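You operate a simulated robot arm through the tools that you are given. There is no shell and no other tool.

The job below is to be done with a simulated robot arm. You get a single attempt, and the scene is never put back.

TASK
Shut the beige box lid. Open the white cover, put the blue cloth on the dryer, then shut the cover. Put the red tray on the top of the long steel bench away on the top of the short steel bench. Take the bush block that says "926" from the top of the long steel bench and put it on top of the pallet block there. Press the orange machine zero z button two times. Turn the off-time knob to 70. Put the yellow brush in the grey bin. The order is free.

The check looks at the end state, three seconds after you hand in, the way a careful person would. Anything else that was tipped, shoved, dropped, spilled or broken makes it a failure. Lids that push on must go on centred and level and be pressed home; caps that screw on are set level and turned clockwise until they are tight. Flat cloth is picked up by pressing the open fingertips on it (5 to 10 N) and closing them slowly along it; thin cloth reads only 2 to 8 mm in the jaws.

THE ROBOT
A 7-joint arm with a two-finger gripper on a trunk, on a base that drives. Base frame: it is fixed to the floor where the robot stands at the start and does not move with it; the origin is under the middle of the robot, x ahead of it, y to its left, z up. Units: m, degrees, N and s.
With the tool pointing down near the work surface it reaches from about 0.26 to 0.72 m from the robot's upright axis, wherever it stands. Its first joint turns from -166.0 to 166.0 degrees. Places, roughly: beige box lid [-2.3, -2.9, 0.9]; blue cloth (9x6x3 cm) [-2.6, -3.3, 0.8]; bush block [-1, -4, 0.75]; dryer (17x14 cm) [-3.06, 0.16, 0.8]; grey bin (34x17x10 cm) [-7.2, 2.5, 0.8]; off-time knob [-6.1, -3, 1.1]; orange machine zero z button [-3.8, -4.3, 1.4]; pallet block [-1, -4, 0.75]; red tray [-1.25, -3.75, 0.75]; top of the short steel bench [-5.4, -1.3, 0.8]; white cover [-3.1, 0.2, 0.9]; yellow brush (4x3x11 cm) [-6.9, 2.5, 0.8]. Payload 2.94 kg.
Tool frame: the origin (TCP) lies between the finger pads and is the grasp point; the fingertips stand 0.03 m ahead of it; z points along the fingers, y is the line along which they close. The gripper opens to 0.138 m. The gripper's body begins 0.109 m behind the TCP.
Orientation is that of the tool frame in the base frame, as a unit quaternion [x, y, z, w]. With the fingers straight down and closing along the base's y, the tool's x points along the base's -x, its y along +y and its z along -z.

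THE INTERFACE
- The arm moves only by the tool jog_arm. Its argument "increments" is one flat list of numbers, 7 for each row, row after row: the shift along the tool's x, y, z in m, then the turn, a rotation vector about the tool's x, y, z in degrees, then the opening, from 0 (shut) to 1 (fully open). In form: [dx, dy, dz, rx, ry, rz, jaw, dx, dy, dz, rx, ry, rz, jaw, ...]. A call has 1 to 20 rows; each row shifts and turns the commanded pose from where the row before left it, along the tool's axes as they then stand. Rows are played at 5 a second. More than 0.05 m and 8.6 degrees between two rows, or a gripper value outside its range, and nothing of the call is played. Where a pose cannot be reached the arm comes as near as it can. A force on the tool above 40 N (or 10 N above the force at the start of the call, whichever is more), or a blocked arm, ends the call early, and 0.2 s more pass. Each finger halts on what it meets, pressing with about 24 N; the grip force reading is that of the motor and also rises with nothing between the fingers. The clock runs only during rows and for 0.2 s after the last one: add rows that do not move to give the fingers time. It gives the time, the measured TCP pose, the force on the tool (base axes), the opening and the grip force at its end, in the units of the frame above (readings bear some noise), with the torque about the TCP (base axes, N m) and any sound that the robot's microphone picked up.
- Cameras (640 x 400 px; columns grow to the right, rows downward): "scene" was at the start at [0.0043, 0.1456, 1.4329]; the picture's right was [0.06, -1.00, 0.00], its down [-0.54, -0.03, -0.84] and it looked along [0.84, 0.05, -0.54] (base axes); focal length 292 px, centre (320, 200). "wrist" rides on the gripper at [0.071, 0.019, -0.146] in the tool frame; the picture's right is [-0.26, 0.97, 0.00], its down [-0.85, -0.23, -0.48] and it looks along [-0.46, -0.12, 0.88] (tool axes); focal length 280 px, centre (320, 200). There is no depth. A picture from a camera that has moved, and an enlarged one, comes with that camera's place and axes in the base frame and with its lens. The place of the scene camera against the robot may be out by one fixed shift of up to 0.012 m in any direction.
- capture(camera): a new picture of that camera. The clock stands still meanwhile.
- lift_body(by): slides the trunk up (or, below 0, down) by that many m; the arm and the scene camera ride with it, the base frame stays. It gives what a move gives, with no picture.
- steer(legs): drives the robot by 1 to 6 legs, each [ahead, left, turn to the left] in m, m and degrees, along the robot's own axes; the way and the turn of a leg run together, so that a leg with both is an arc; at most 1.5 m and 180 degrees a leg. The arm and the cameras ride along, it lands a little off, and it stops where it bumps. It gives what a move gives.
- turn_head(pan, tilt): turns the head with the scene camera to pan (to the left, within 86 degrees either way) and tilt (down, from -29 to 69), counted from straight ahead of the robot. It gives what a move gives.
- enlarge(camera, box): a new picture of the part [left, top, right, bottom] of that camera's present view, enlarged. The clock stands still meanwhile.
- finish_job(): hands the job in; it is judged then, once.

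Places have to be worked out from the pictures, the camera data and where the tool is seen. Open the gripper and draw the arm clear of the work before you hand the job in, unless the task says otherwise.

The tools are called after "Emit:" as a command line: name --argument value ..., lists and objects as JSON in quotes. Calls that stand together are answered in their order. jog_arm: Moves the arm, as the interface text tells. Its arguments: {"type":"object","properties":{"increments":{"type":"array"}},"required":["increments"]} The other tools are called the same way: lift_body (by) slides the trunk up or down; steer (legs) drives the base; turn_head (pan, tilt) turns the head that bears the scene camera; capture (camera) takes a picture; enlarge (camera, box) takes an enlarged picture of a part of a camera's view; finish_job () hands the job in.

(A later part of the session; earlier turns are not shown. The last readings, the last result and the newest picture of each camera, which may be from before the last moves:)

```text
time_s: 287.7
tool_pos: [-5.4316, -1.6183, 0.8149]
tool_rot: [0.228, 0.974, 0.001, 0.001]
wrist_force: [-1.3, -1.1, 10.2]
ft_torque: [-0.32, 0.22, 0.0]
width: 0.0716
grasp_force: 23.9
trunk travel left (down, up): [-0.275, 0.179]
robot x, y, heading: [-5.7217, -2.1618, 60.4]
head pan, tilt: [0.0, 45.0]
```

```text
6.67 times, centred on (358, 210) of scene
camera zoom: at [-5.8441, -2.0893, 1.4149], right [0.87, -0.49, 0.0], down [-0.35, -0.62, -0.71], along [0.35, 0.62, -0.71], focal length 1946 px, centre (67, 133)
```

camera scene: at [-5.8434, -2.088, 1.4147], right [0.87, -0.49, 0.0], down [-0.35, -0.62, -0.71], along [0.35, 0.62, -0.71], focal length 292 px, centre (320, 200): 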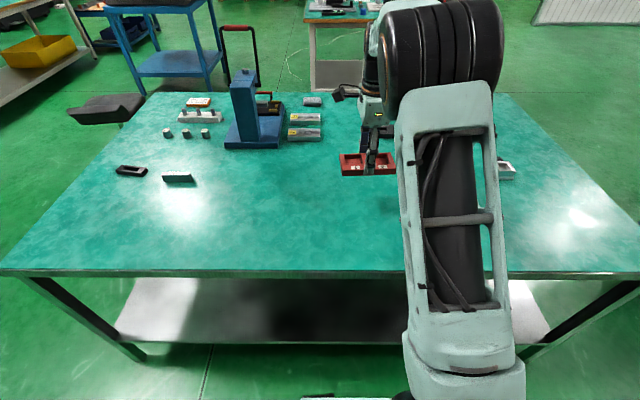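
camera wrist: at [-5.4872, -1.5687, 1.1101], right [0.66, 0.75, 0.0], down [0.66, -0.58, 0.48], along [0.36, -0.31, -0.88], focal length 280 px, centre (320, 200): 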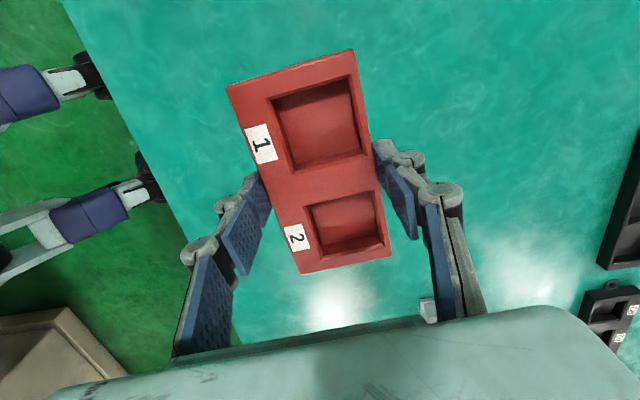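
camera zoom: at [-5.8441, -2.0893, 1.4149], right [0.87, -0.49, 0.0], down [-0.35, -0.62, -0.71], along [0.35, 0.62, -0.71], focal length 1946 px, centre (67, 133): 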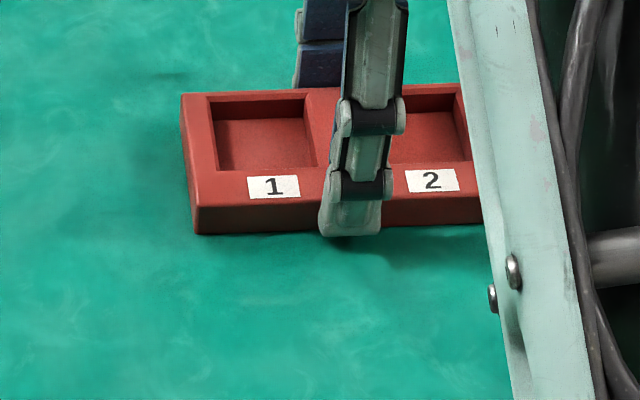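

Contact (10 N): the tray rests on the short bench (top ≈0.78). I ease up 1 mm, open the jaws, and rise straight up.

Emit:
jog_arm --increments '[0, 0, -0.001, 0, 0, 0, 0.45, 0, 0, 0, 0, 0, 0, 0.55, 0, 0, 0, 0, 0, 0, 0.65, 0, 0, 0, 0, 0, 0, 0.75, 0, 0, 0, 0, 0, 0, 0.8, 0, 0, -0.02, 0, 0, 0, 0.8, 0, 0, -0.045, 0, 0, 0, 0.8, 0, 0, -0.045, 0, 0, 0, 0.8, 0, 0, -0.045, 0, 0, 0, 0.8, 0, 0, -0.045, 0, 0, 0, 0.8, 0, 0, 0, 0, 0, 0, 0.8]'

Emit:
capture --camera "wrist"

Emit:
capture --camera "scene"

```text
time_s: 290.1
tool_pos: [-5.4323, -1.6187, 1.0152]
tool_rot: [0.228, 0.974, 0.0, 0.0]
wrist_force: [-0.4, -0.1, -0.2]
ft_torque: [-0.02, -0.04, 0.0]
width: 0.1104
grasp_force: 0.0
trunk travel left (down, up): [-0.275, 0.179]
robot x, y, heading: [-5.7212, -2.1598, 60.8]
head pan, tilt: [0.0, 45.0]
```

```text
taken
camera wrist: at [-5.4877, -1.5693, 1.1601], right [0.66, 0.75, 0.0], down [0.66, -0.58, 0.48], along [0.36, -0.32, -0.88], focal length 280 px, centre (320, 200)
```

wrist: 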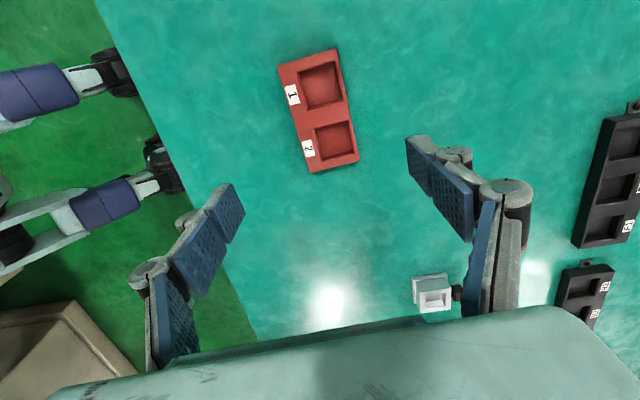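

```text
taken
camera scene: at [-5.8435, -2.0883, 1.4147], right [0.87, -0.49, 0.0], down [-0.35, -0.62, -0.71], along [0.35, 0.62, -0.71], focal length 292 px, centre (320, 200)
```

scene: 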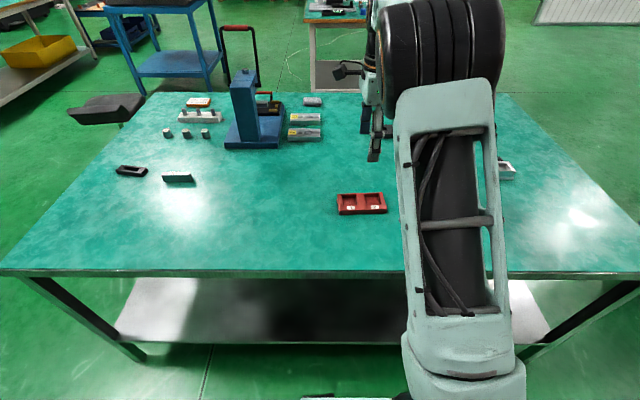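

The tray stands on the short bench. Now the off-time knob on the console behind me: I retract the arm, turn around by 180°, and look.

Emit:
jog_arm --increments '[0, -0.045, 0, 0, 0, 0, 0.8, 0, -0.045, 0, 0, 0, 0, 0.8, 0, -0.045, 0, 0, 0, 0, 0.8, 0, -0.045, 0, 0, 0, 0, 0.8, 0, 0, 0, 0, 0, 0, 0.8]'

Emit:
steer --legs '[[-0.08, 0, 0], [0, 0, 90], [0, 0, 89]]'

Emit:
turn_head --pan 0 --tilt 20

Emit:
capture --camera "scene"

```text
time_s: 291.3
tool_pos: [-5.5111, -1.779, 1.0145]
tool_rot: [0.228, 0.974, -0.001, 0.0]
wrist_force: [-0.1, 0.0, 0.4]
ft_torque: [0.0, -0.05, 0.01]
width: 0.1106
grasp_force: 0.0
trunk travel left (down, up): [-0.275, 0.179]
robot x, y, heading: [-5.7228, -2.1642, 60.8]
head pan, tilt: [0.0, 45.0]
```

```text
time_s: 300.0
tool_pos: [-5.9673, -2.6143, 1.0133]
tool_rot: [0.975, -0.223, 0.0, 0.0]
wrist_force: [0.6, -1.0, -0.9]
ft_torque: [0.02, 0.02, -0.03]
width: 0.1101
grasp_force: 0.0
trunk travel left (down, up): [-0.275, 0.179]
robot x, y, heading: [-5.7622, -2.2281, -118.8]
head pan, tilt: [0.0, 45.0]
```

```text
time_s: 300.9
tool_pos: [-5.9675, -2.614, 1.0146]
tool_rot: [0.975, -0.222, 0.0, 0.0]
wrist_force: [0.7, -0.8, 0.8]
ft_torque: [0.0, 0.02, 0.0]
width: 0.1103
grasp_force: 0.1
trunk travel left (down, up): [-0.275, 0.179]
robot x, y, heading: [-5.7591, -2.2308, -118.8]
head pan, tilt: [0.0, 20.0]
```

```text
taken
camera scene: at [-5.6538, -2.3018, 1.4533], right [-0.88, 0.48, 0.0], down [0.17, 0.3, -0.94], along [-0.45, -0.82, -0.34], focal length 292 px, centre (320, 200)
```

scene: 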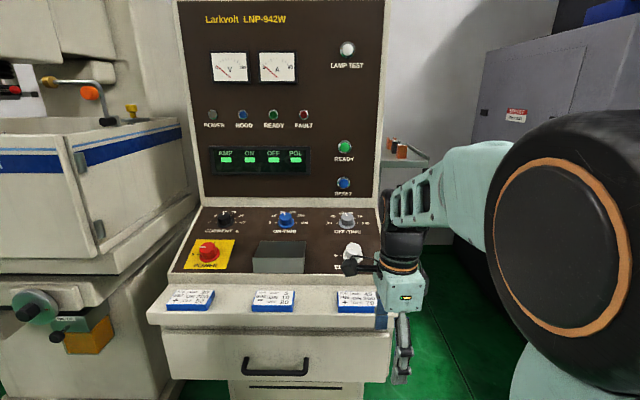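

Emit:
enlarge --camera "scene" --box '[290, 195, 386, 255]'

Emit:
enlarge --camera "scene" --box '[180, 195, 400, 332]'

```text
6.67 times, centred on (338, 225) of scene
camera zoom: at [-5.6538, -2.3018, 1.4533], right [-0.88, 0.48, 0.0], down [0.17, 0.3, -0.94], along [-0.45, -0.82, -0.34], focal length 1946 px, centre (200, 33)
```

zoom: 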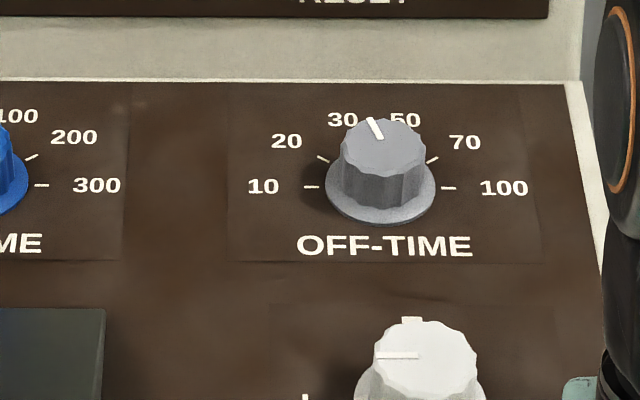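

```text
2.91 times, centred on (290, 264) of scene
camera zoom: at [-5.6538, -2.3018, 1.4533], right [-0.88, 0.48, 0.0], down [0.17, 0.3, -0.94], along [-0.45, -0.82, -0.34], focal length 849 px, centre (407, 15)
```

zoom: 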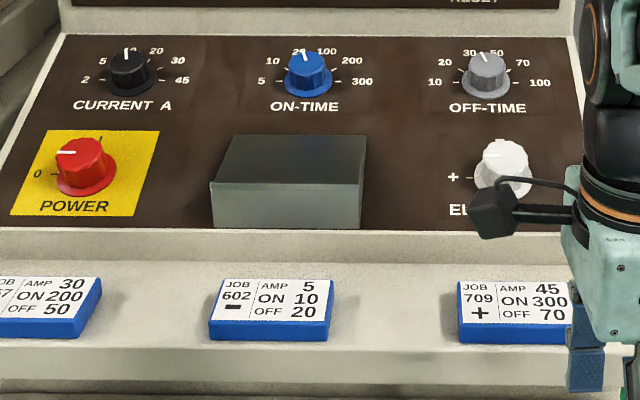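

The OFF-TIME knob points at 30; positions are 36° apart, so 70 needs +72° clockwise. I raise the hand well above the console and turn it back to its neutral roll before driving nearer.

Emit:
jog_arm --increments '[0, 0, -0.045, 0, 0, -7.9, 0.8, 0, 0, -0.045, 0, 0, -7.9, 0.8, 0, 0, -0.045, 0, 0, -7.9, 0.8, 0, 0, -0.045, 0, 0, -7.9, 0.8, 0, 0, -0.045, 0, 0, -7.9, 0.8, 0, 0, -0.045, 0, 0, -7.9, 0.8, 0, 0, 0, 0, 0, -7.9, 0.8, 0, 0, 0, 0, 0, -7.9, 0.8, 0, 0, 0, 0, 0, -7.9, 0.8, 0, 0, 0, 0, 0, -7.9, 0.8, 0, 0, 0, 0, 0, -7.9, 0.8, 0, 0, 0, 0, 0, 0, 0.8]'

Emit:
steer --legs '[[0.17, 0.06, -1.2]]'

Emit:
capture --camera "wrist"

Emit:
turn_head --pan 0 --tilt 45

Emit:
capture --camera "scene"

```text
time_s: 303.5
tool_pos: [-5.9673, -2.6128, 1.2846]
tool_rot: [0.86, 0.509, 0.0, -0.001]
wrist_force: [0.0, 0.6, -0.3]
ft_torque: [0.0, 0.02, 0.0]
width: 0.1103
grasp_force: 0.0
trunk travel left (down, up): [-0.275, 0.179]
robot x, y, heading: [-5.7627, -2.23, -118.7]
head pan, tilt: [0.0, 20.0]
```

```text
time_s: 305.0
tool_pos: [-6.0077, -2.7869, 1.2827]
tool_rot: [0.866, 0.499, 0.0, 0.0]
wrist_force: [-0.4, 0.2, 0.5]
ft_torque: [0.03, 0.03, -0.01]
width: 0.1102
grasp_force: 0.1
trunk travel left (down, up): [-0.275, 0.179]
robot x, y, heading: [-5.7936, -2.4096, -120.3]
head pan, tilt: [0.0, 20.0]
```

```text
taken
camera wrist: at [-5.956, -2.7354, 1.429], right [0.7, -0.71, 0.0], down [-0.63, -0.62, 0.48], along [-0.34, -0.34, -0.88], focal length 280 px, centre (320, 200)
```

wrist: 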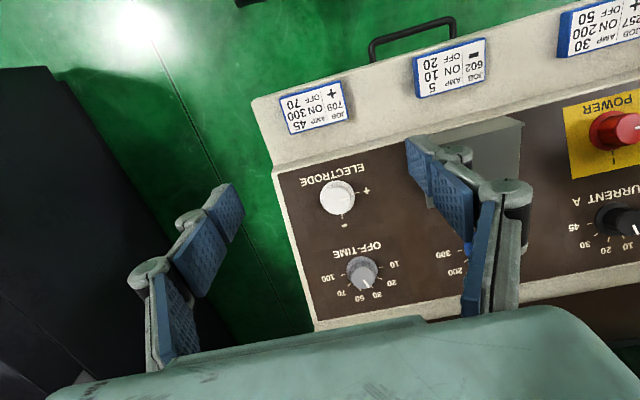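

```text
time_s: 305.9
tool_pos: [-6.0073, -2.7875, 1.2834]
tool_rot: [0.867, 0.499, 0.001, 0.0]
wrist_force: [0.7, 0.3, 0.3]
ft_torque: [0.01, -0.03, 0.01]
width: 0.1103
grasp_force: 0.2
trunk travel left (down, up): [-0.275, 0.179]
robot x, y, heading: [-5.7932, -2.4078, -120.3]
head pan, tilt: [0.0, 45.0]
```

```text
taken
camera scene: at [-5.6811, -2.4723, 1.4148], right [-0.86, 0.5, 0.0], down [0.35, 0.61, -0.71], along [-0.36, -0.61, -0.71], focal length 292 px, centre (320, 200)
```

scene: 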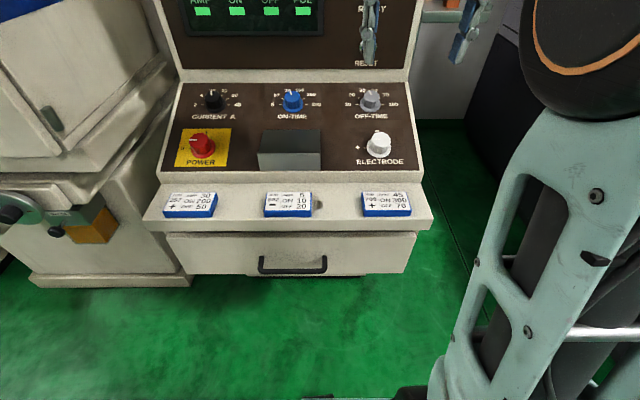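

I zoom the wrist view on the panel and note scene pixels, to triangulate the panel plane and knob.

Emit:
enlarge --camera "wrist" --box '[270, 200, 430, 300]'

Emit:
enlarge --camera "scene" --box '[270, 70, 430, 170]'

```text
4.00 times, centred on (350, 250) of wrist
camera zoom: at [-5.9559, -2.7351, 1.4291], right [0.7, -0.71, 0.0], down [-0.63, -0.62, 0.48], along [-0.34, -0.34, -0.88], focal length 1122 px, centre (200, 0)
```

zoom: 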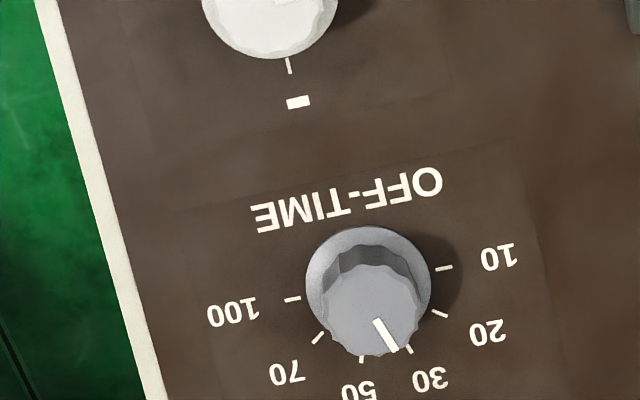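

```text
4.00 times, centred on (350, 120) of scene
camera zoom: at [-5.6811, -2.4723, 1.4148], right [-0.86, 0.5, 0.0], down [0.35, 0.61, -0.71], along [-0.36, -0.61, -0.71], focal length 1168 px, centre (200, 520)
```

zoom: 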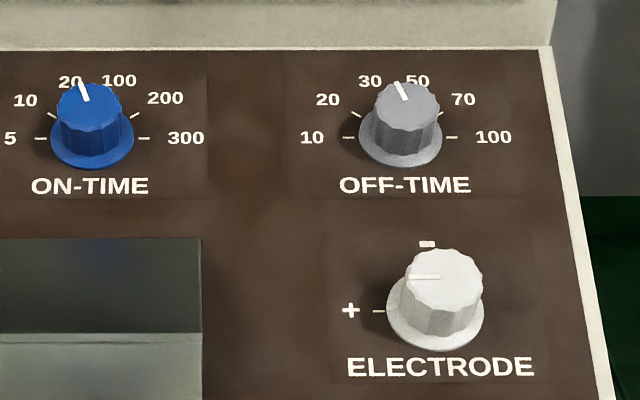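

The knob's dial centre is near (−6.146,−3.02,1.06), directly ahead of the hand. I move the base 0.08 m nearer and take a second wrist view for wrist-only stereo.

Emit:
steer --legs '[[0.08, 0, 0]]'

Emit:
jog_arm --increments '[-0.03, 0, 0, 0, 0, 0, 0.8, -0.03, 0, 0, 0, 0, 0, 0.8, 0, 0, 0, 0, 0, 0, 0.8]'

Emit:
enlarge --camera "wrist" --box '[240, 100, 480, 250]'

```text
time_s: 307.0
tool_pos: [-6.0479, -2.8581, 1.2835]
tool_rot: [0.866, 0.499, 0.0, 0.001]
wrist_force: [0.7, -0.7, 0.7]
ft_torque: [0.07, -0.03, -0.03]
width: 0.1105
grasp_force: 0.1
trunk travel left (down, up): [-0.275, 0.179]
robot x, y, heading: [-5.835, -2.482, -120.3]
head pan, tilt: [0.0, 45.0]
```

```text
time_s: 307.8
tool_pos: [-6.0773, -2.9077, 1.2837]
tool_rot: [0.866, 0.499, -0.002, 0.0]
wrist_force: [-1.4, -0.4, -0.6]
ft_torque: [0.01, -0.02, 0.0]
width: 0.1103
grasp_force: 0.1
trunk travel left (down, up): [-0.275, 0.179]
robot x, y, heading: [-5.829, -2.4768, -120.1]
head pan, tilt: [0.0, 45.0]
```

```text
2.67 times, centred on (360, 175) of wrist
camera zoom: at [-6.0264, -2.856, 1.429], right [0.7, -0.71, 0.0], down [-0.63, -0.62, 0.48], along [-0.34, -0.34, -0.88], focal length 748 px, centre (213, 267)
```

zoom: 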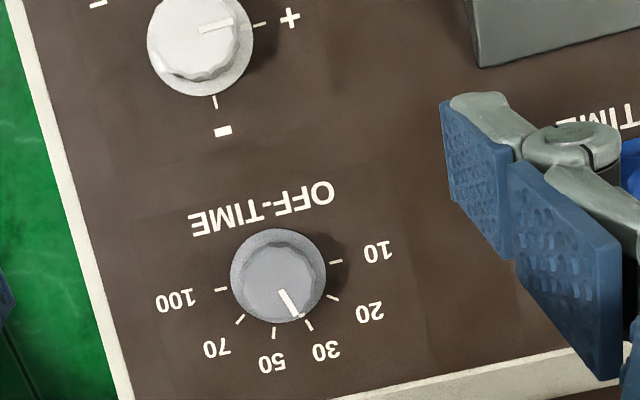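

Wrist stereo gives: panel sloped ≈22°, dial centre (−6.146,−3.026,1.0605), knob ≈30 mm tall, ≈41 mm wide. I tilt the hand 22° so it points along the knob axis and pre-roll −36°.

Emit:
jog_arm --increments '[0, 0, 0, 0, -7.4, 0, 0.8, 0, 0, 0, 0, -7.3, 0, 0.8, 0, 0, 0, 0, -7.3, 0, 0.8, 0, 0, 0, 0, 0, -7.2, 0.8, 0, 0, 0, 0, 0, -7.2, 0.8, 0, 0, 0, 0, 0, -7.2, 0.8, 0, 0, 0, 0, 0, -7.2, 0.8, 0, 0, 0, 0, 0, -7.2, 0.8, 0, 0, 0, 0, 0, 0, 0.8]'

Emit:
capture --camera "wrist"

```text
time_s: 309.8
tool_pos: [-6.0773, -2.908, 1.284]
tool_rot: [0.657, 0.729, -0.187, 0.04]
wrist_force: [-0.2, 0.0, -0.9]
ft_torque: [0.0, -0.02, 0.02]
width: 0.1103
grasp_force: 0.0
trunk travel left (down, up): [-0.275, 0.179]
robot x, y, heading: [-5.8318, -2.478, -120.0]
head pan, tilt: [0.0, 45.0]
```

```text
taken
camera wrist: at [-6.0418, -2.7923, 1.3929], right [0.97, -0.18, -0.13], down [-0.02, -0.66, 0.75], along [-0.23, -0.73, -0.65], focal length 280 px, centre (320, 200)
```

wrist: 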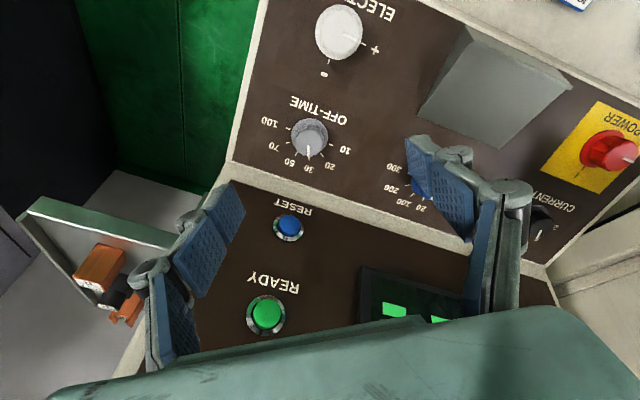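

The third view agrees with the predicted dial position within a couple of pixels. I move onto the knob axis and half-way down it, then check.

Emit:
jog_arm --increments '[-0.0171, -0.0127, 0.035, 0, 0, 0, 0.8, -0.017, -0.0127, 0.035, 0, 0, 0, 0.8, 0, 0, 0.045, 0, 0, 0, 0.75, 0, 0, 0, 0, 0, 0, 0.7]'

Emit:
capture --camera "wrist"

Emit:
enlarge --camera "scene" --box '[270, 50, 430, 150]'

```text
time_s: 310.8
tool_pos: [-6.1194, -2.9789, 1.1924]
tool_rot: [0.658, 0.728, -0.187, 0.04]
wrist_force: [0.1, -0.8, 0.3]
ft_torque: [0.01, -0.03, -0.01]
width: 0.0968
grasp_force: 0.1
trunk travel left (down, up): [-0.275, 0.179]
robot x, y, heading: [-5.8302, -2.4758, -120.1]
head pan, tilt: [0.0, 45.0]
```

```text
taken
camera wrist: at [-6.0824, -2.8629, 1.3012], right [0.97, -0.18, -0.13], down [-0.02, -0.66, 0.75], along [-0.23, -0.73, -0.65], focal length 280 px, centre (320, 200)
```

wrist: 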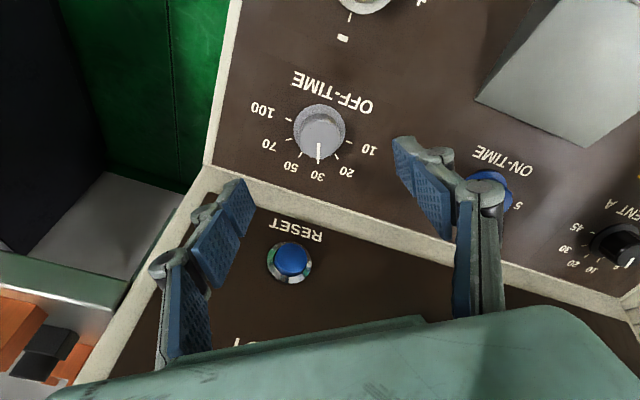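

```text
4.00 times, centred on (350, 100) of scene
camera zoom: at [-5.7212, -2.5413, 1.4147], right [-0.86, 0.5, 0.0], down [0.36, 0.61, -0.71], along [-0.36, -0.61, -0.71], focal length 1168 px, centre (200, 600)
```

zoom: 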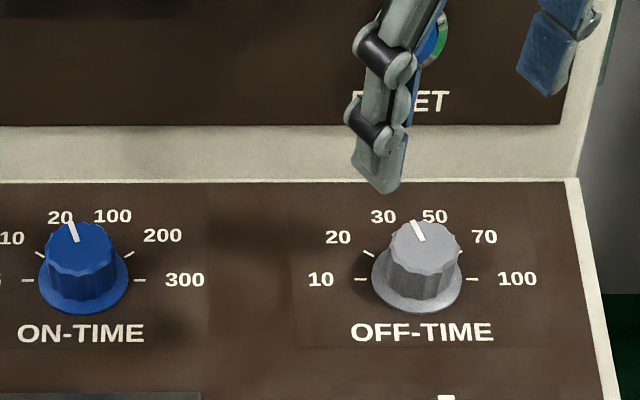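

On axis, 0.142 m from the panel. I go down the knob's axis to leave fingertips ~9 mm above the panel and close on the knob.

Emit:
jog_arm --increments '[0, 0, 0.04, 0, 0, 0, 0.7, 0, 0, 0.04, 0, 0, 0, 0.7, 0, 0, 0.0234, 0, 0, 0, 0.7, 0, 0, 0, 0, 0, 0, 0.5, 0, 0, 0, 0, 0, 0, 0.35, 0, 0, 0, 0, 0, 0, 0.25, 0, 0, 0, 0, 0, 0, 0.2, 0, 0, 0, 0, 0, 0, 0.2]'

Emit:
capture --camera "wrist"

Emit:
enlarge --camera "scene" --box '[270, 50, 430, 150]'

```text
time_s: 312.6
tool_pos: [-6.139, -3.013, 1.0965]
tool_rot: [0.659, 0.727, -0.188, 0.039]
wrist_force: [-4.6, -1.7, -0.7]
ft_torque: [-0.17, 0.13, -0.01]
width: 0.0391
grasp_force: 44.5
trunk travel left (down, up): [-0.275, 0.179]
robot x, y, heading: [-5.831, -2.4776, -120.2]
head pan, tilt: [0.0, 45.0]
```

```text
taken
camera wrist: at [-6.1034, -2.8975, 1.2055], right [0.97, -0.19, -0.13], down [-0.02, -0.66, 0.75], along [-0.23, -0.73, -0.65], focal length 280 px, centre (320, 200)
```

wrist: 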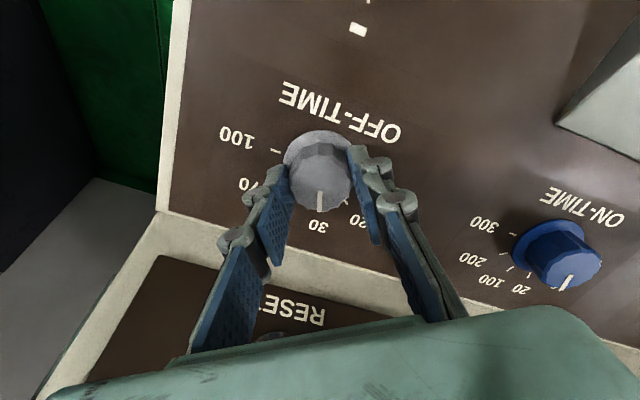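

```text
4.00 times, centred on (350, 100) of scene
camera zoom: at [-5.7217, -2.5415, 1.4148], right [-0.86, 0.5, 0.0], down [0.36, 0.61, -0.71], along [-0.35, -0.61, -0.71], focal length 1168 px, centre (200, 600)
```

zoom: 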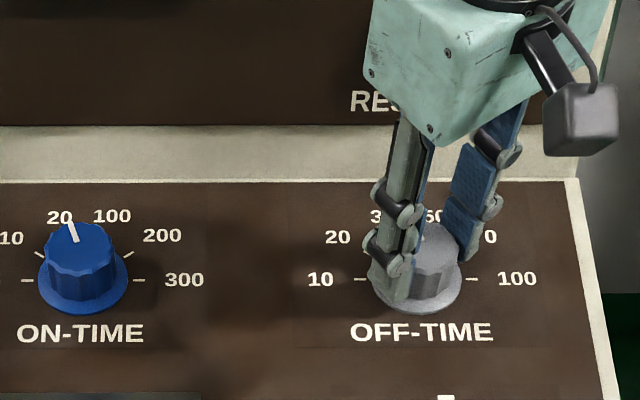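

Knob gripped (39 mm). I turn it clockwise 36° first (one and a bit positions) and check that it follows.

Emit:
jog_arm --increments '[0, 0, 0, 0, 0, 6, 0.2, 0, 0, 0, 0, 0, 6, 0.2, 0, 0, 0, 0, 0, 6, 0.2, 0, 0, 0, 0, 0, 6, 0.2, 0, 0, 0, 0, 0, 6, 0.2, 0, 0, 0, 0, 0, 6, 0.2, 0, 0, 0, 0, 0, 0, 0.2]'

Emit:
capture --camera "wrist"

```text
time_s: 314.2
tool_pos: [-6.1383, -3.0138, 1.0964]
tool_rot: [0.851, 0.49, -0.165, 0.096]
wrist_force: [1.4, -0.6, -2.7]
ft_torque: [0.29, -0.11, -0.01]
width: 0.0393
grasp_force: 45.2
trunk travel left (down, up): [-0.275, 0.179]
robot x, y, heading: [-5.8304, -2.4801, -120.2]
head pan, tilt: [0.0, 45.0]
```

```text
taken
camera wrist: at [-6.0622, -2.9188, 1.205], right [0.71, -0.7, 0.1], down [-0.51, -0.41, 0.76], along [-0.49, -0.59, -0.64], focal length 280 px, centre (320, 200)
```

wrist: 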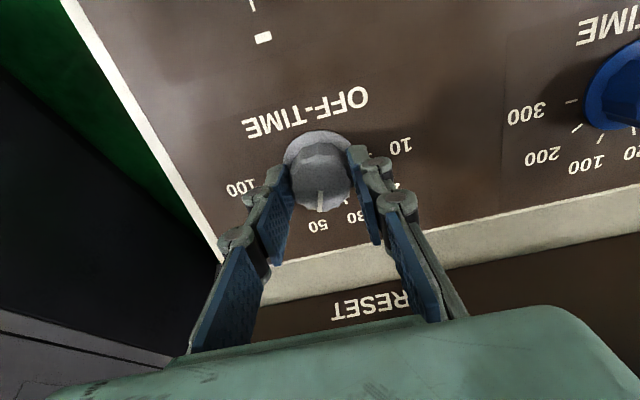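

The pointer followed and now shows 50. I turn another 36° to 70.

Emit:
jog_arm --increments '[0, 0, 0, 0, 0, 6, 0.2, 0, 0, 0, 0, 0, 6, 0.2, 0, 0, 0, 0, 0, 6, 0.2, 0, 0, 0, 0, 0, 6, 0.2, 0, 0, 0, 0, 0, 6, 0.2, 0, 0, 0, 0, 0, 6, 0.2, 0, 0, 0, 0, 0, 0, 0.2]'

Emit:
capture --camera "wrist"

Emit:
enlarge --camera "scene" --box '[330, 90, 410, 140]'

```text
time_s: 315.8
tool_pos: [-6.1379, -3.0134, 1.0976]
tool_rot: [0.96, 0.202, -0.129, 0.142]
wrist_force: [6.6, -4.4, -4.4]
ft_torque: [-0.18, 0.21, -0.02]
width: 0.0392
grasp_force: 44.9
trunk travel left (down, up): [-0.275, 0.179]
robot x, y, heading: [-5.8328, -2.4747, -120.5]
head pan, tilt: [0.0, 45.0]
```

```text
taken
camera wrist: at [-6.0401, -2.9585, 1.2145], right [0.18, -0.94, 0.29], down [-0.76, 0.06, 0.65], along [-0.62, -0.34, -0.7], focal length 280 px, centre (320, 200)
```

wrist: 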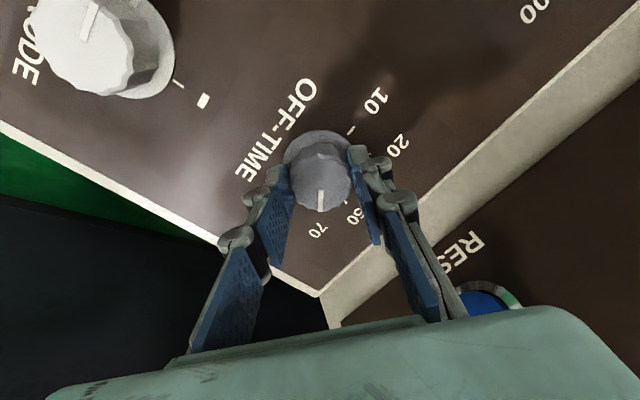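

```text
8.00 times, centred on (370, 115) of scene
camera zoom: at [-5.7204, -2.5423, 1.4146], right [-0.86, 0.5, 0.0], down [0.35, 0.61, -0.71], along [-0.36, -0.61, -0.71], focal length 2336 px, centre (-80, 880)
```

zoom: 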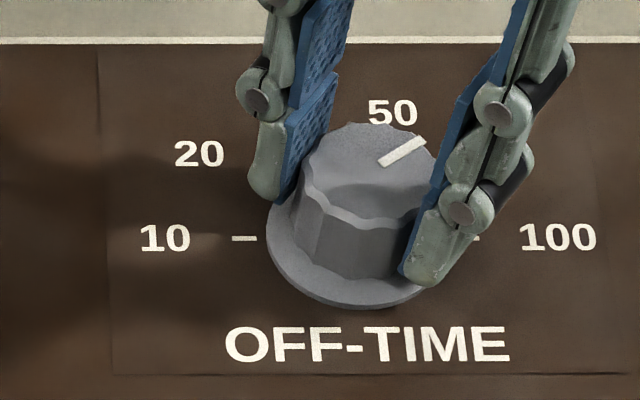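

The pointer shows 70. I open the jaws and withdraw along the knob's axis, then verify.

Emit:
jog_arm --increments '[0, 0, 0, 0, 0, 0, 0.35, 0, 0, 0, 0, 0, 0, 0.5, 0, 0, 0, 0, 0, 0, 0.65, 0, 0, 0, 0, 0, 0, 0.7, 0, 0, -0.03, 0, 0, 0, 0.7, 0, 0, -0.04, 0, 0, 0, 0.7, 0, 0, -0.045, 0, 0, 0, 0.7, 0, 0, -0.045, 0, 0, 0, 0.7, 0, 0, -0.03, 0, 0, 0, 0.7, 0, 0, 0, 0, 0, 0, 0.7]'

Emit:
enlarge --camera "scene" --box '[330, 90, 410, 140]'

Emit:
capture --camera "wrist"

```text
time_s: 318.0
tool_pos: [-6.1026, -2.9514, 1.2728]
tool_rot: [0.96, 0.203, -0.127, 0.142]
wrist_force: [-0.1, -0.1, 0.2]
ft_torque: [-0.02, -0.02, -0.02]
width: 0.0966
grasp_force: 0.1
trunk travel left (down, up): [-0.275, 0.179]
robot x, y, heading: [-5.8347, -2.4754, -120.2]
head pan, tilt: [0.0, 45.0]
```

```text
8.00 times, centred on (370, 115) of scene
camera zoom: at [-5.7211, -2.5412, 1.4147], right [-0.86, 0.5, 0.0], down [0.36, 0.61, -0.71], along [-0.36, -0.61, -0.71], focal length 2336 px, centre (-80, 880)
```

zoom: 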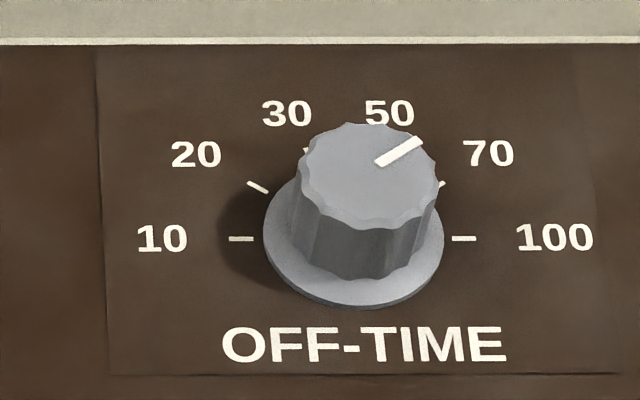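

```text
taken
camera wrist: at [-6.005, -2.8955, 1.3909], right [0.18, -0.94, 0.29], down [-0.76, 0.06, 0.65], along [-0.62, -0.34, -0.7], focal length 280 px, centre (320, 200)
```

wrist: 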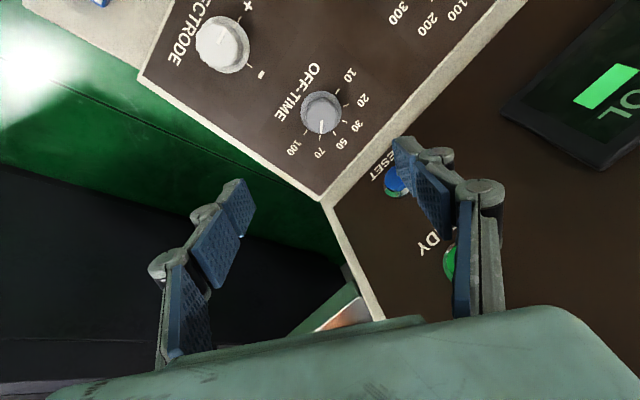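

Emit:
enlarge --camera "wrist" --box '[272, 60, 400, 140]'

```text
5.00 times, centred on (336, 100) of wrist
camera zoom: at [-6.005, -2.8955, 1.3909], right [0.18, -0.94, 0.29], down [-0.76, 0.06, 0.65], along [-0.62, -0.34, -0.7], focal length 1402 px, centre (240, 700)
```

zoom: 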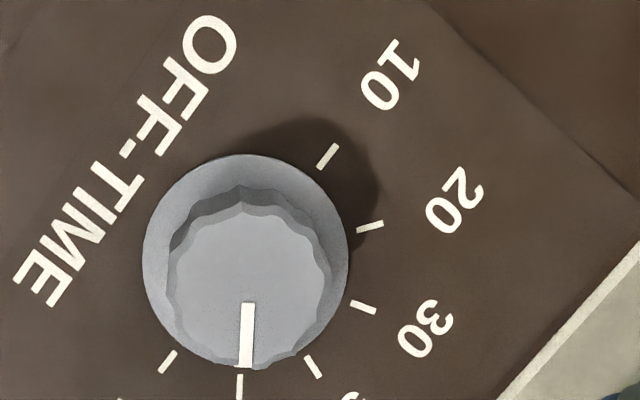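

The pointer lines up with the 70 tick. Next is the zero-Z button on the orange machine; I straighten the hand, retract it, back off and turn along the aisle toward it.

Emit:
jog_arm --increments '[0, 0, 0, 0, 0, -7.2, 0.7, 0, 0, 0, 0, 0, -7.2, 0.7, 0, 0, 0, 0, 0, -7.2, 0.7, 0, 0, 0, 0, 0, -7.2, 0.7, 0, 0, 0, 0, 0, -7.2, 0.7, 0, 0, 0, 0, 7.4, 0, 0.7, 0, 0, 0, 0, 7.3, 0, 0.7, 0, 0, 0, 0, 7.3, 0, 0.7, 0.045, 0, 0, 0, 0, 0, 0.7, 0.045, 0, 0, 0, 0, 0, 0.7, 0.03, 0, 0, 0, 0, 0, 0.7, 0, 0, 0, 0, 0, 0, 0.7]'

Emit:
steer --legs '[[-0.25, 0, 0], [0, 0, 90], [1.3, 0, 0], [0.9, 0, 0]]'

Emit:
turn_head --pan -30 --tilt 10

Emit:
capture --camera "scene"

```text
time_s: 320.6
tool_pos: [-6.0359, -2.8364, 1.2649]
tool_rot: [0.866, 0.5, 0.0, -0.001]
wrist_force: [0.4, -0.6, 1.4]
ft_torque: [0.02, -0.04, 0.01]
width: 0.0966
grasp_force: 0.2
out of reach, approached as far as the arm can: row 8
trunk travel left (down, up): [-0.275, 0.179]
robot x, y, heading: [-5.8307, -2.4793, -120.2]
head pan, tilt: [0.0, 45.0]
```

```text
time_s: 336.6
tool_pos: [-3.4845, -3.6132, 1.2657]
tool_rot: [0.27, 0.963, 0.0, 0.0]
wrist_force: [0.7, 0.7, -0.1]
ft_torque: [0.0, 0.0, 0.01]
width: 0.0964
grasp_force: 0.0
trunk travel left (down, up): [-0.275, 0.179]
robot x, y, heading: [-3.8424, -3.4039, -31.3]
head pan, tilt: [0.0, 45.0]
```

```text
time_s: 337.6
tool_pos: [-3.4846, -3.6128, 1.2663]
tool_rot: [0.27, 0.963, 0.001, 0.0]
wrist_force: [-0.2, 0.1, -0.5]
ft_torque: [0.02, -0.01, 0.03]
width: 0.0964
grasp_force: 0.1
trunk travel left (down, up): [-0.275, 0.179]
robot x, y, heading: [-3.8376, -3.4019, -31.6]
head pan, tilt: [-30.0, 10.0]
```

```text
taken
camera scene: at [-3.7977, -3.3213, 1.4696], right [-0.88, -0.48, 0.0], down [-0.08, 0.15, -0.98], along [0.47, -0.86, -0.17], focal length 292 px, centre (320, 200)
```

scene: 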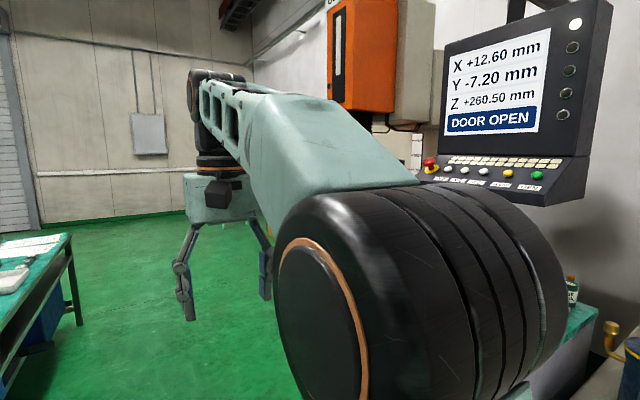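

The pendant with its row of buttons is to the right. I zoom in to read the labels.

Emit:
enlarge --camera "scene" --box '[410, 145, 570, 205]'

Emit:
turn_head --pan -65 --tilt 10

Emit:
capture --camera "scene"

```text
4.00 times, centred on (490, 175) of scene
camera zoom: at [-3.7977, -3.3213, 1.4696], right [-0.88, -0.48, 0.0], down [-0.08, 0.15, -0.98], along [0.47, -0.86, -0.17], focal length 1168 px, centre (-360, 300)
```

zoom: 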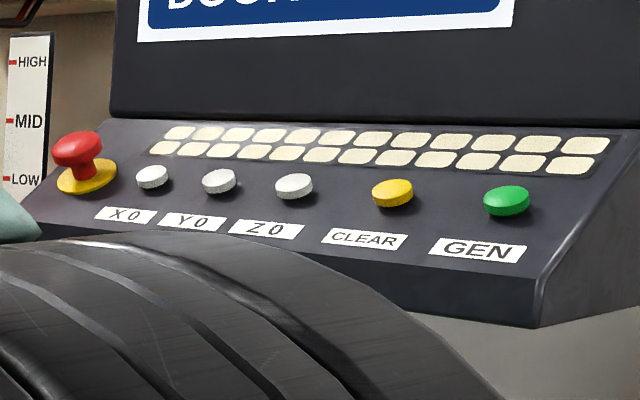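

```text
time_s: 338.6
tool_pos: [-3.4846, -3.6116, 1.2661]
tool_rot: [0.27, 0.963, 0.0, 0.0]
wrist_force: [-0.5, 0.5, 0.0]
ft_torque: [-0.02, -0.01, 0.0]
width: 0.0966
grasp_force: 0.0
trunk travel left (down, up): [-0.275, 0.179]
robot x, y, heading: [-3.8403, -3.4011, -31.7]
head pan, tilt: [-65.0, 10.0]
```

```text
taken
camera scene: at [-3.8525, -3.3321, 1.4697], right [-0.99, 0.11, 0.0], down [0.02, 0.17, -0.98], along [-0.11, -0.98, -0.17], focal length 292 px, centre (320, 200)
```

scene: 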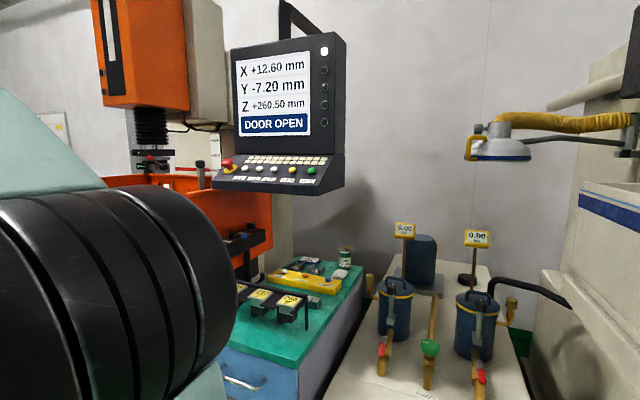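

Buttons are X0, Y0, Z0, CLEAR, GEN. I zoom this second view for stereo on Z0.

Emit:
enlarge --camera "scene" --box '[205, 140, 365, 200]'

Emit:
enlarge --camera "scene" --box '[205, 20, 365, 120]'

```text
4.00 times, centred on (285, 170) of scene
camera zoom: at [-3.8525, -3.3321, 1.4697], right [-0.99, 0.11, 0.0], down [0.02, 0.17, -0.98], along [-0.11, -0.98, -0.17], focal length 1168 px, centre (460, 320)
```

zoom: 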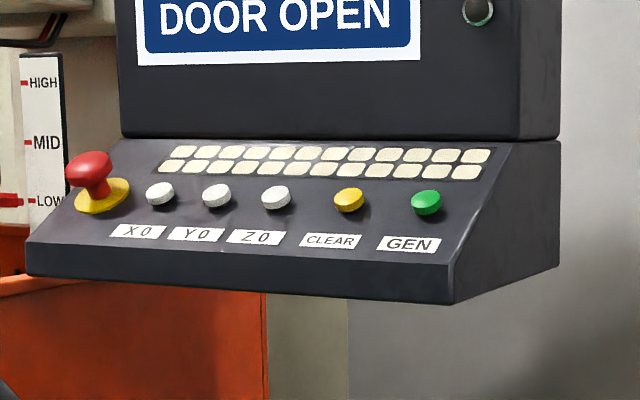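

```text
4.00 times, centred on (285, 70) of scene
camera zoom: at [-3.8525, -3.3321, 1.4697], right [-0.99, 0.11, 0.0], down [0.02, 0.17, -0.98], along [-0.11, -0.98, -0.17], focal length 1168 px, centre (460, 720)
```

zoom: 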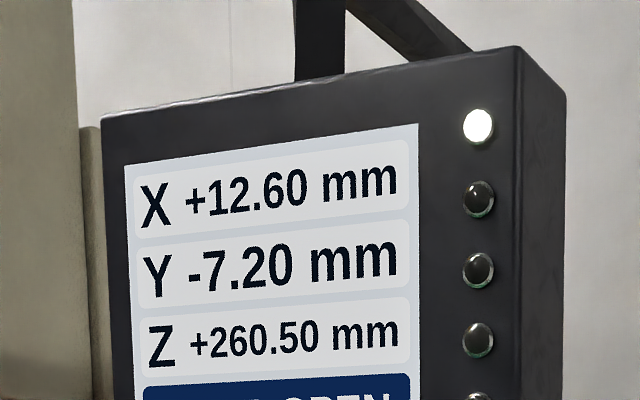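

Stereo puts Z0 near (−3.81,−4.36,1.40), the button row running along e, so the pendant faces +n. I drive 0.5 m on, turn right to face it, and look.

Emit:
steer --legs '[[0.5, 0, 0], [0, 0, -88.3]]'

Emit:
turn_head --pan 0 --tilt 5

Emit:
capture --camera "scene"

Emit:
capture --camera "wrist"

```text
time_s: 345.3
tool_pos: [-3.6093, -4.0244, 1.2655]
tool_rot: [0.865, 0.502, 0.0, 0.0]
wrist_force: [-0.6, -0.6, 1.0]
ft_torque: [0.03, 0.0, 0.0]
width: 0.0966
grasp_force: 0.2
trunk travel left (down, up): [-0.275, 0.179]
robot x, y, heading: [-3.41, -3.6618, -119.7]
head pan, tilt: [-65.0, 10.0]
```

```text
time_s: 346.7
tool_pos: [-3.6096, -4.0253, 1.2655]
tool_rot: [0.865, 0.502, 0.0, 0.0]
wrist_force: [0.1, 0.0, -0.1]
ft_torque: [0.04, 0.02, 0.02]
width: 0.0966
grasp_force: 0.1
trunk travel left (down, up): [-0.275, 0.179]
robot x, y, heading: [-3.406, -3.6658, -119.6]
head pan, tilt: [0.0, 5.0]
```

```text
taken
camera scene: at [-3.3018, -3.7362, 1.4777], right [-0.87, 0.5, 0.0], down [0.04, 0.08, -1.0], along [-0.49, -0.86, -0.09], focal length 292 px, centre (320, 200)
```

scene: 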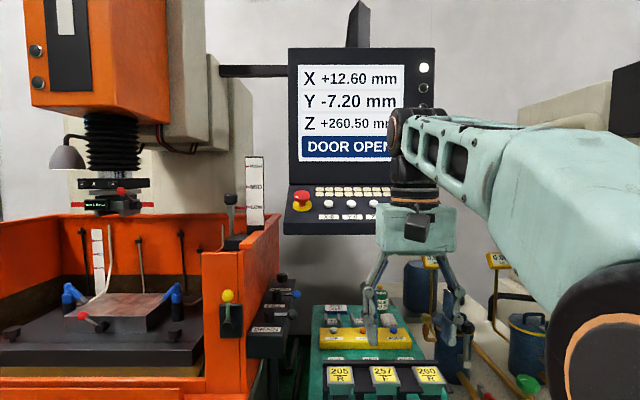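

```text
taken
camera wrist: at [-3.5577, -3.9723, 1.4106], right [0.71, -0.71, 0.0], down [-0.62, -0.62, 0.48], along [-0.34, -0.34, -0.88], focal length 280 px, centre (320, 200)
```

wrist: 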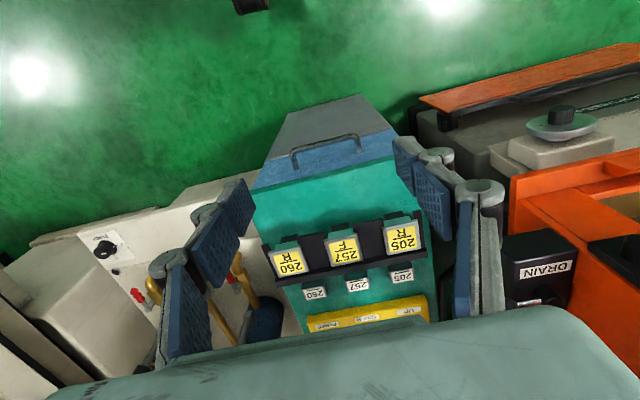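

The pendant faces me directly. I enlarge it to gauge button positions and panel slope.

Emit:
enlarge --camera "scene" --box '[270, 170, 430, 245]'

```text
4.00 times, centred on (350, 208) of scene
camera zoom: at [-3.3018, -3.7362, 1.4777], right [-0.87, 0.5, 0.0], down [0.04, 0.08, -1.0], along [-0.49, -0.86, -0.09], focal length 1168 px, centre (200, 170)
```

zoom: 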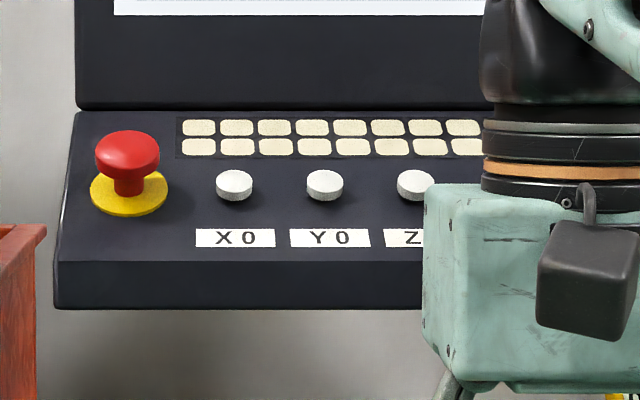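

The panel slopes about 37°; Z0 sits right of Y0 at e≈−1.10. I raise the trunk 0.15 m for reach, close the fingers for pressing, move 0.13 m nearer, and look again.

Emit:
lift_body --by 0.15

Emit:
steer --legs '[[0.13, 0, 0]]'

Emit:
jog_arm --increments '[0, 0, 0, 0, -7.4, 0, 0.4, 0, 0, 0, 0, -7.4, 0, 0, 0, 0, 0, 0, -7.4, 0, 0, 0, 0, 0, 0, -7.4, 0, 0, 0, 0, 0, 0, -7.4, 0, 0, 0, 0, 0, 0, 0, 0, 0]'

Emit:
capture --camera "wrist"

Emit:
capture --camera "scene"

```text
time_s: 348.4
tool_pos: [-3.6088, -4.0256, 1.4153]
tool_rot: [0.865, 0.503, 0.0, 0.0]
wrist_force: [0.9, -0.9, -0.4]
ft_torque: [0.01, -0.04, 0.01]
width: 0.0966
grasp_force: 0.1
trunk travel left (down, up): [-0.425, 0.029]
robot x, y, heading: [-3.408, -3.6635, -119.7]
head pan, tilt: [0.0, 5.0]
```

```text
time_s: 349.7
tool_pos: [-3.6736, -4.1381, 1.4144]
tool_rot: [0.865, 0.502, 0.0, 0.0]
wrist_force: [-0.2, -0.8, 1.0]
ft_torque: [0.03, -0.02, 0.0]
width: 0.0964
grasp_force: 0.1
trunk travel left (down, up): [-0.425, 0.029]
robot x, y, heading: [-3.4736, -3.7735, -119.6]
head pan, tilt: [0.0, 5.0]
```

```text
time_s: 351.1
tool_pos: [-3.6734, -4.1384, 1.4134]
tool_rot: [0.821, 0.477, -0.272, 0.159]
wrist_force: [-0.4, -0.3, 0.7]
ft_torque: [0.01, 0.0, 0.02]
width: 0.0002
grasp_force: 24.2
trunk travel left (down, up): [-0.425, 0.029]
robot x, y, heading: [-3.4728, -3.7708, -119.7]
head pan, tilt: [0.0, 5.0]
```

```text
taken
camera wrist: at [-3.5865, -4.0229, 1.4864], right [0.73, -0.66, 0.16], down [-0.4, -0.23, 0.89], along [-0.55, -0.71, -0.43], focal length 280 px, centre (320, 200)
```

wrist: 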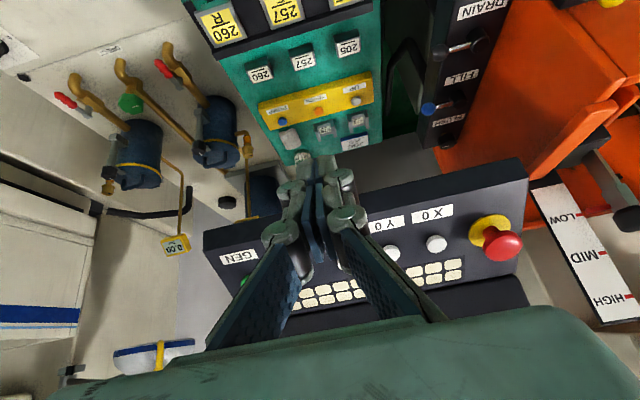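

```text
taken
camera scene: at [-3.3949, -3.8156, 1.6427], right [-0.53, 0.85, 0.0], down [-0.07, -0.04, -1.0], along [-0.85, -0.53, 0.08], focal length 292 px, centre (320, 200)
```

scene: 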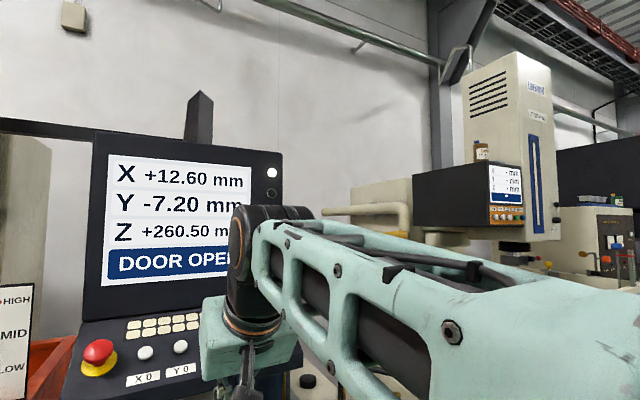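

The scene camera's direction changed by itself (maybe the arm's elbow nudged the head). I re-command the head and check its state.

Emit:
turn_head --pan 0 --tilt 20

Emit:
capture --camera "scene"

```text
time_s: 351.9
tool_pos: [-3.6728, -4.1374, 1.4129]
tool_rot: [0.821, 0.476, -0.273, 0.159]
wrist_force: [0.4, -1.1, 0.0]
ft_torque: [0.04, 0.02, 0.0]
width: 0.0
grasp_force: 24.3
trunk travel left (down, up): [-0.425, 0.029]
robot x, y, heading: [-3.4723, -3.7772, -119.7]
head pan, tilt: [0.0, 20.0]
```

```text
taken
camera scene: at [-3.3951, -3.815, 1.6429], right [-0.52, 0.85, 0.0], down [-0.07, -0.04, -1.0], along [-0.85, -0.52, 0.08], focal length 292 px, centre (320, 200)
```

scene: 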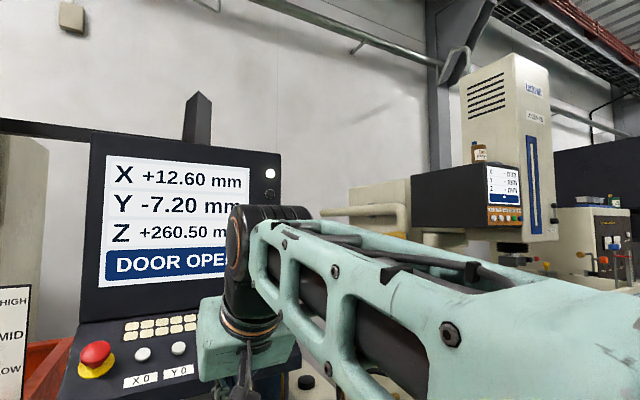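

The head is deflected by the arm's elbow; the arm will free it as it extends. To see Z0 past the fingers I shift the hand 0.07 m to the right (−y) and a bit forward, and take stereo.

Emit:
jog_arm --increments '[0, -0.035, 0, 0, 0, 0, 0, 0, -0.035, 0, 0, 0, 0, 0, 0, 0, 0, 0, 0, 0, 0]'

Emit:
enlarge --camera "wrist" --box '[310, 170, 560, 326]'

```text
time_s: 352.7
tool_pos: [-3.7357, -4.1036, 1.4129]
tool_rot: [0.821, 0.476, -0.272, 0.159]
wrist_force: [0.1, 1.1, -0.8]
ft_torque: [0.01, -0.02, -0.03]
width: 0.0001
grasp_force: 24.2
trunk travel left (down, up): [-0.425, 0.029]
robot x, y, heading: [-3.4717, -3.7774, -119.5]
head pan, tilt: [0.0, 20.0]
```

```text
2.56 times, centred on (435, 248) of wrist
camera zoom: at [-3.6473, -3.9876, 1.4868], right [0.73, -0.66, 0.16], down [-0.4, -0.23, 0.89], along [-0.55, -0.71, -0.43], focal length 718 px, centre (26, 77)
```

zoom: 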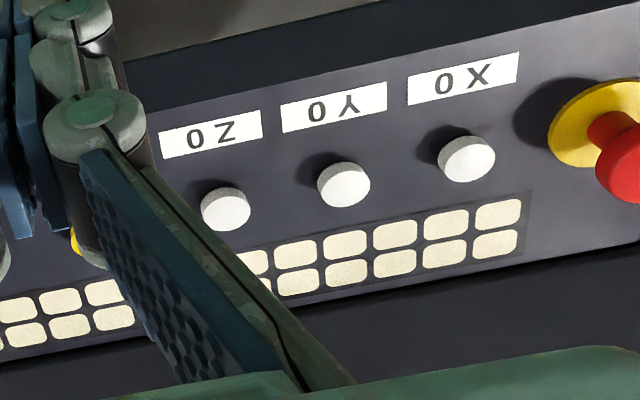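

Wrist stereo puts the Z0 cap at about (−3.806,−4.347,1.404). I move up-and-over to stand off along its axis and look again.

Emit:
jog_arm --increments '[-0.0384, 0.0119, 0, 0, 0, 0, 0, -0.0384, 0.0119, 0, 0, 0, 0, 0, -0.0384, 0.0119, 0, 0, 0, 0, 0, -0.0384, 0.0119, 0, 0, 0, 0, 0, -0.0384, 0.0119, 0, 0, 0, 0, 0, 0, 0, 0, 0, 0, 0, 0]'

Emit:
capture --camera "wrist"

Emit:
capture --camera "scene"

```text
time_s: 354.1
tool_pos: [-3.7575, -4.2651, 1.5312]
tool_rot: [0.82, 0.477, -0.274, 0.16]
wrist_force: [-0.8, -0.1, 0.7]
ft_torque: [-0.08, 0.0, -0.01]
width: 0.0001
grasp_force: 24.2
trunk travel left (down, up): [-0.425, 0.029]
robot x, y, heading: [-3.4724, -3.7782, -119.8]
head pan, tilt: [0.0, 20.0]
```

```text
taken
camera wrist: at [-3.6694, -4.149, 1.6046], right [0.73, -0.66, 0.16], down [-0.39, -0.23, 0.89], along [-0.55, -0.72, -0.43], focal length 280 px, centre (320, 200)
```

wrist: 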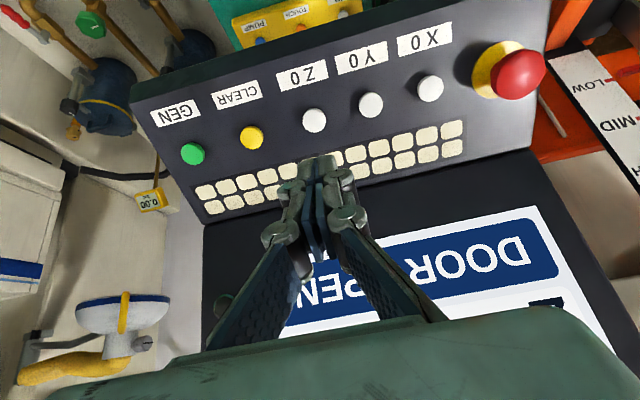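

```text
taken
camera scene: at [-3.3663, -3.8493, 1.6034], right [-0.87, 0.5, 0.0], down [0.17, 0.3, -0.94], along [-0.47, -0.82, -0.34], focal length 292 px, centre (320, 200)
```

scene: 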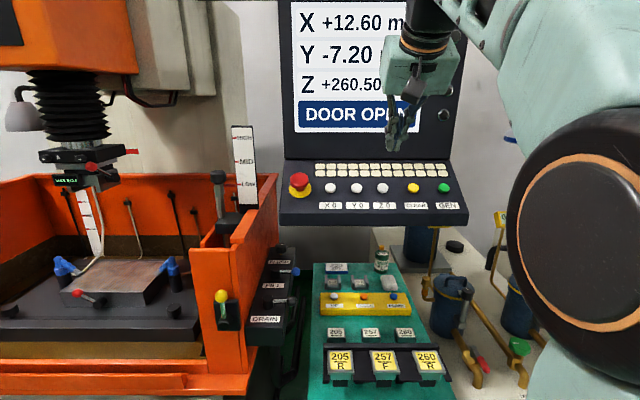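

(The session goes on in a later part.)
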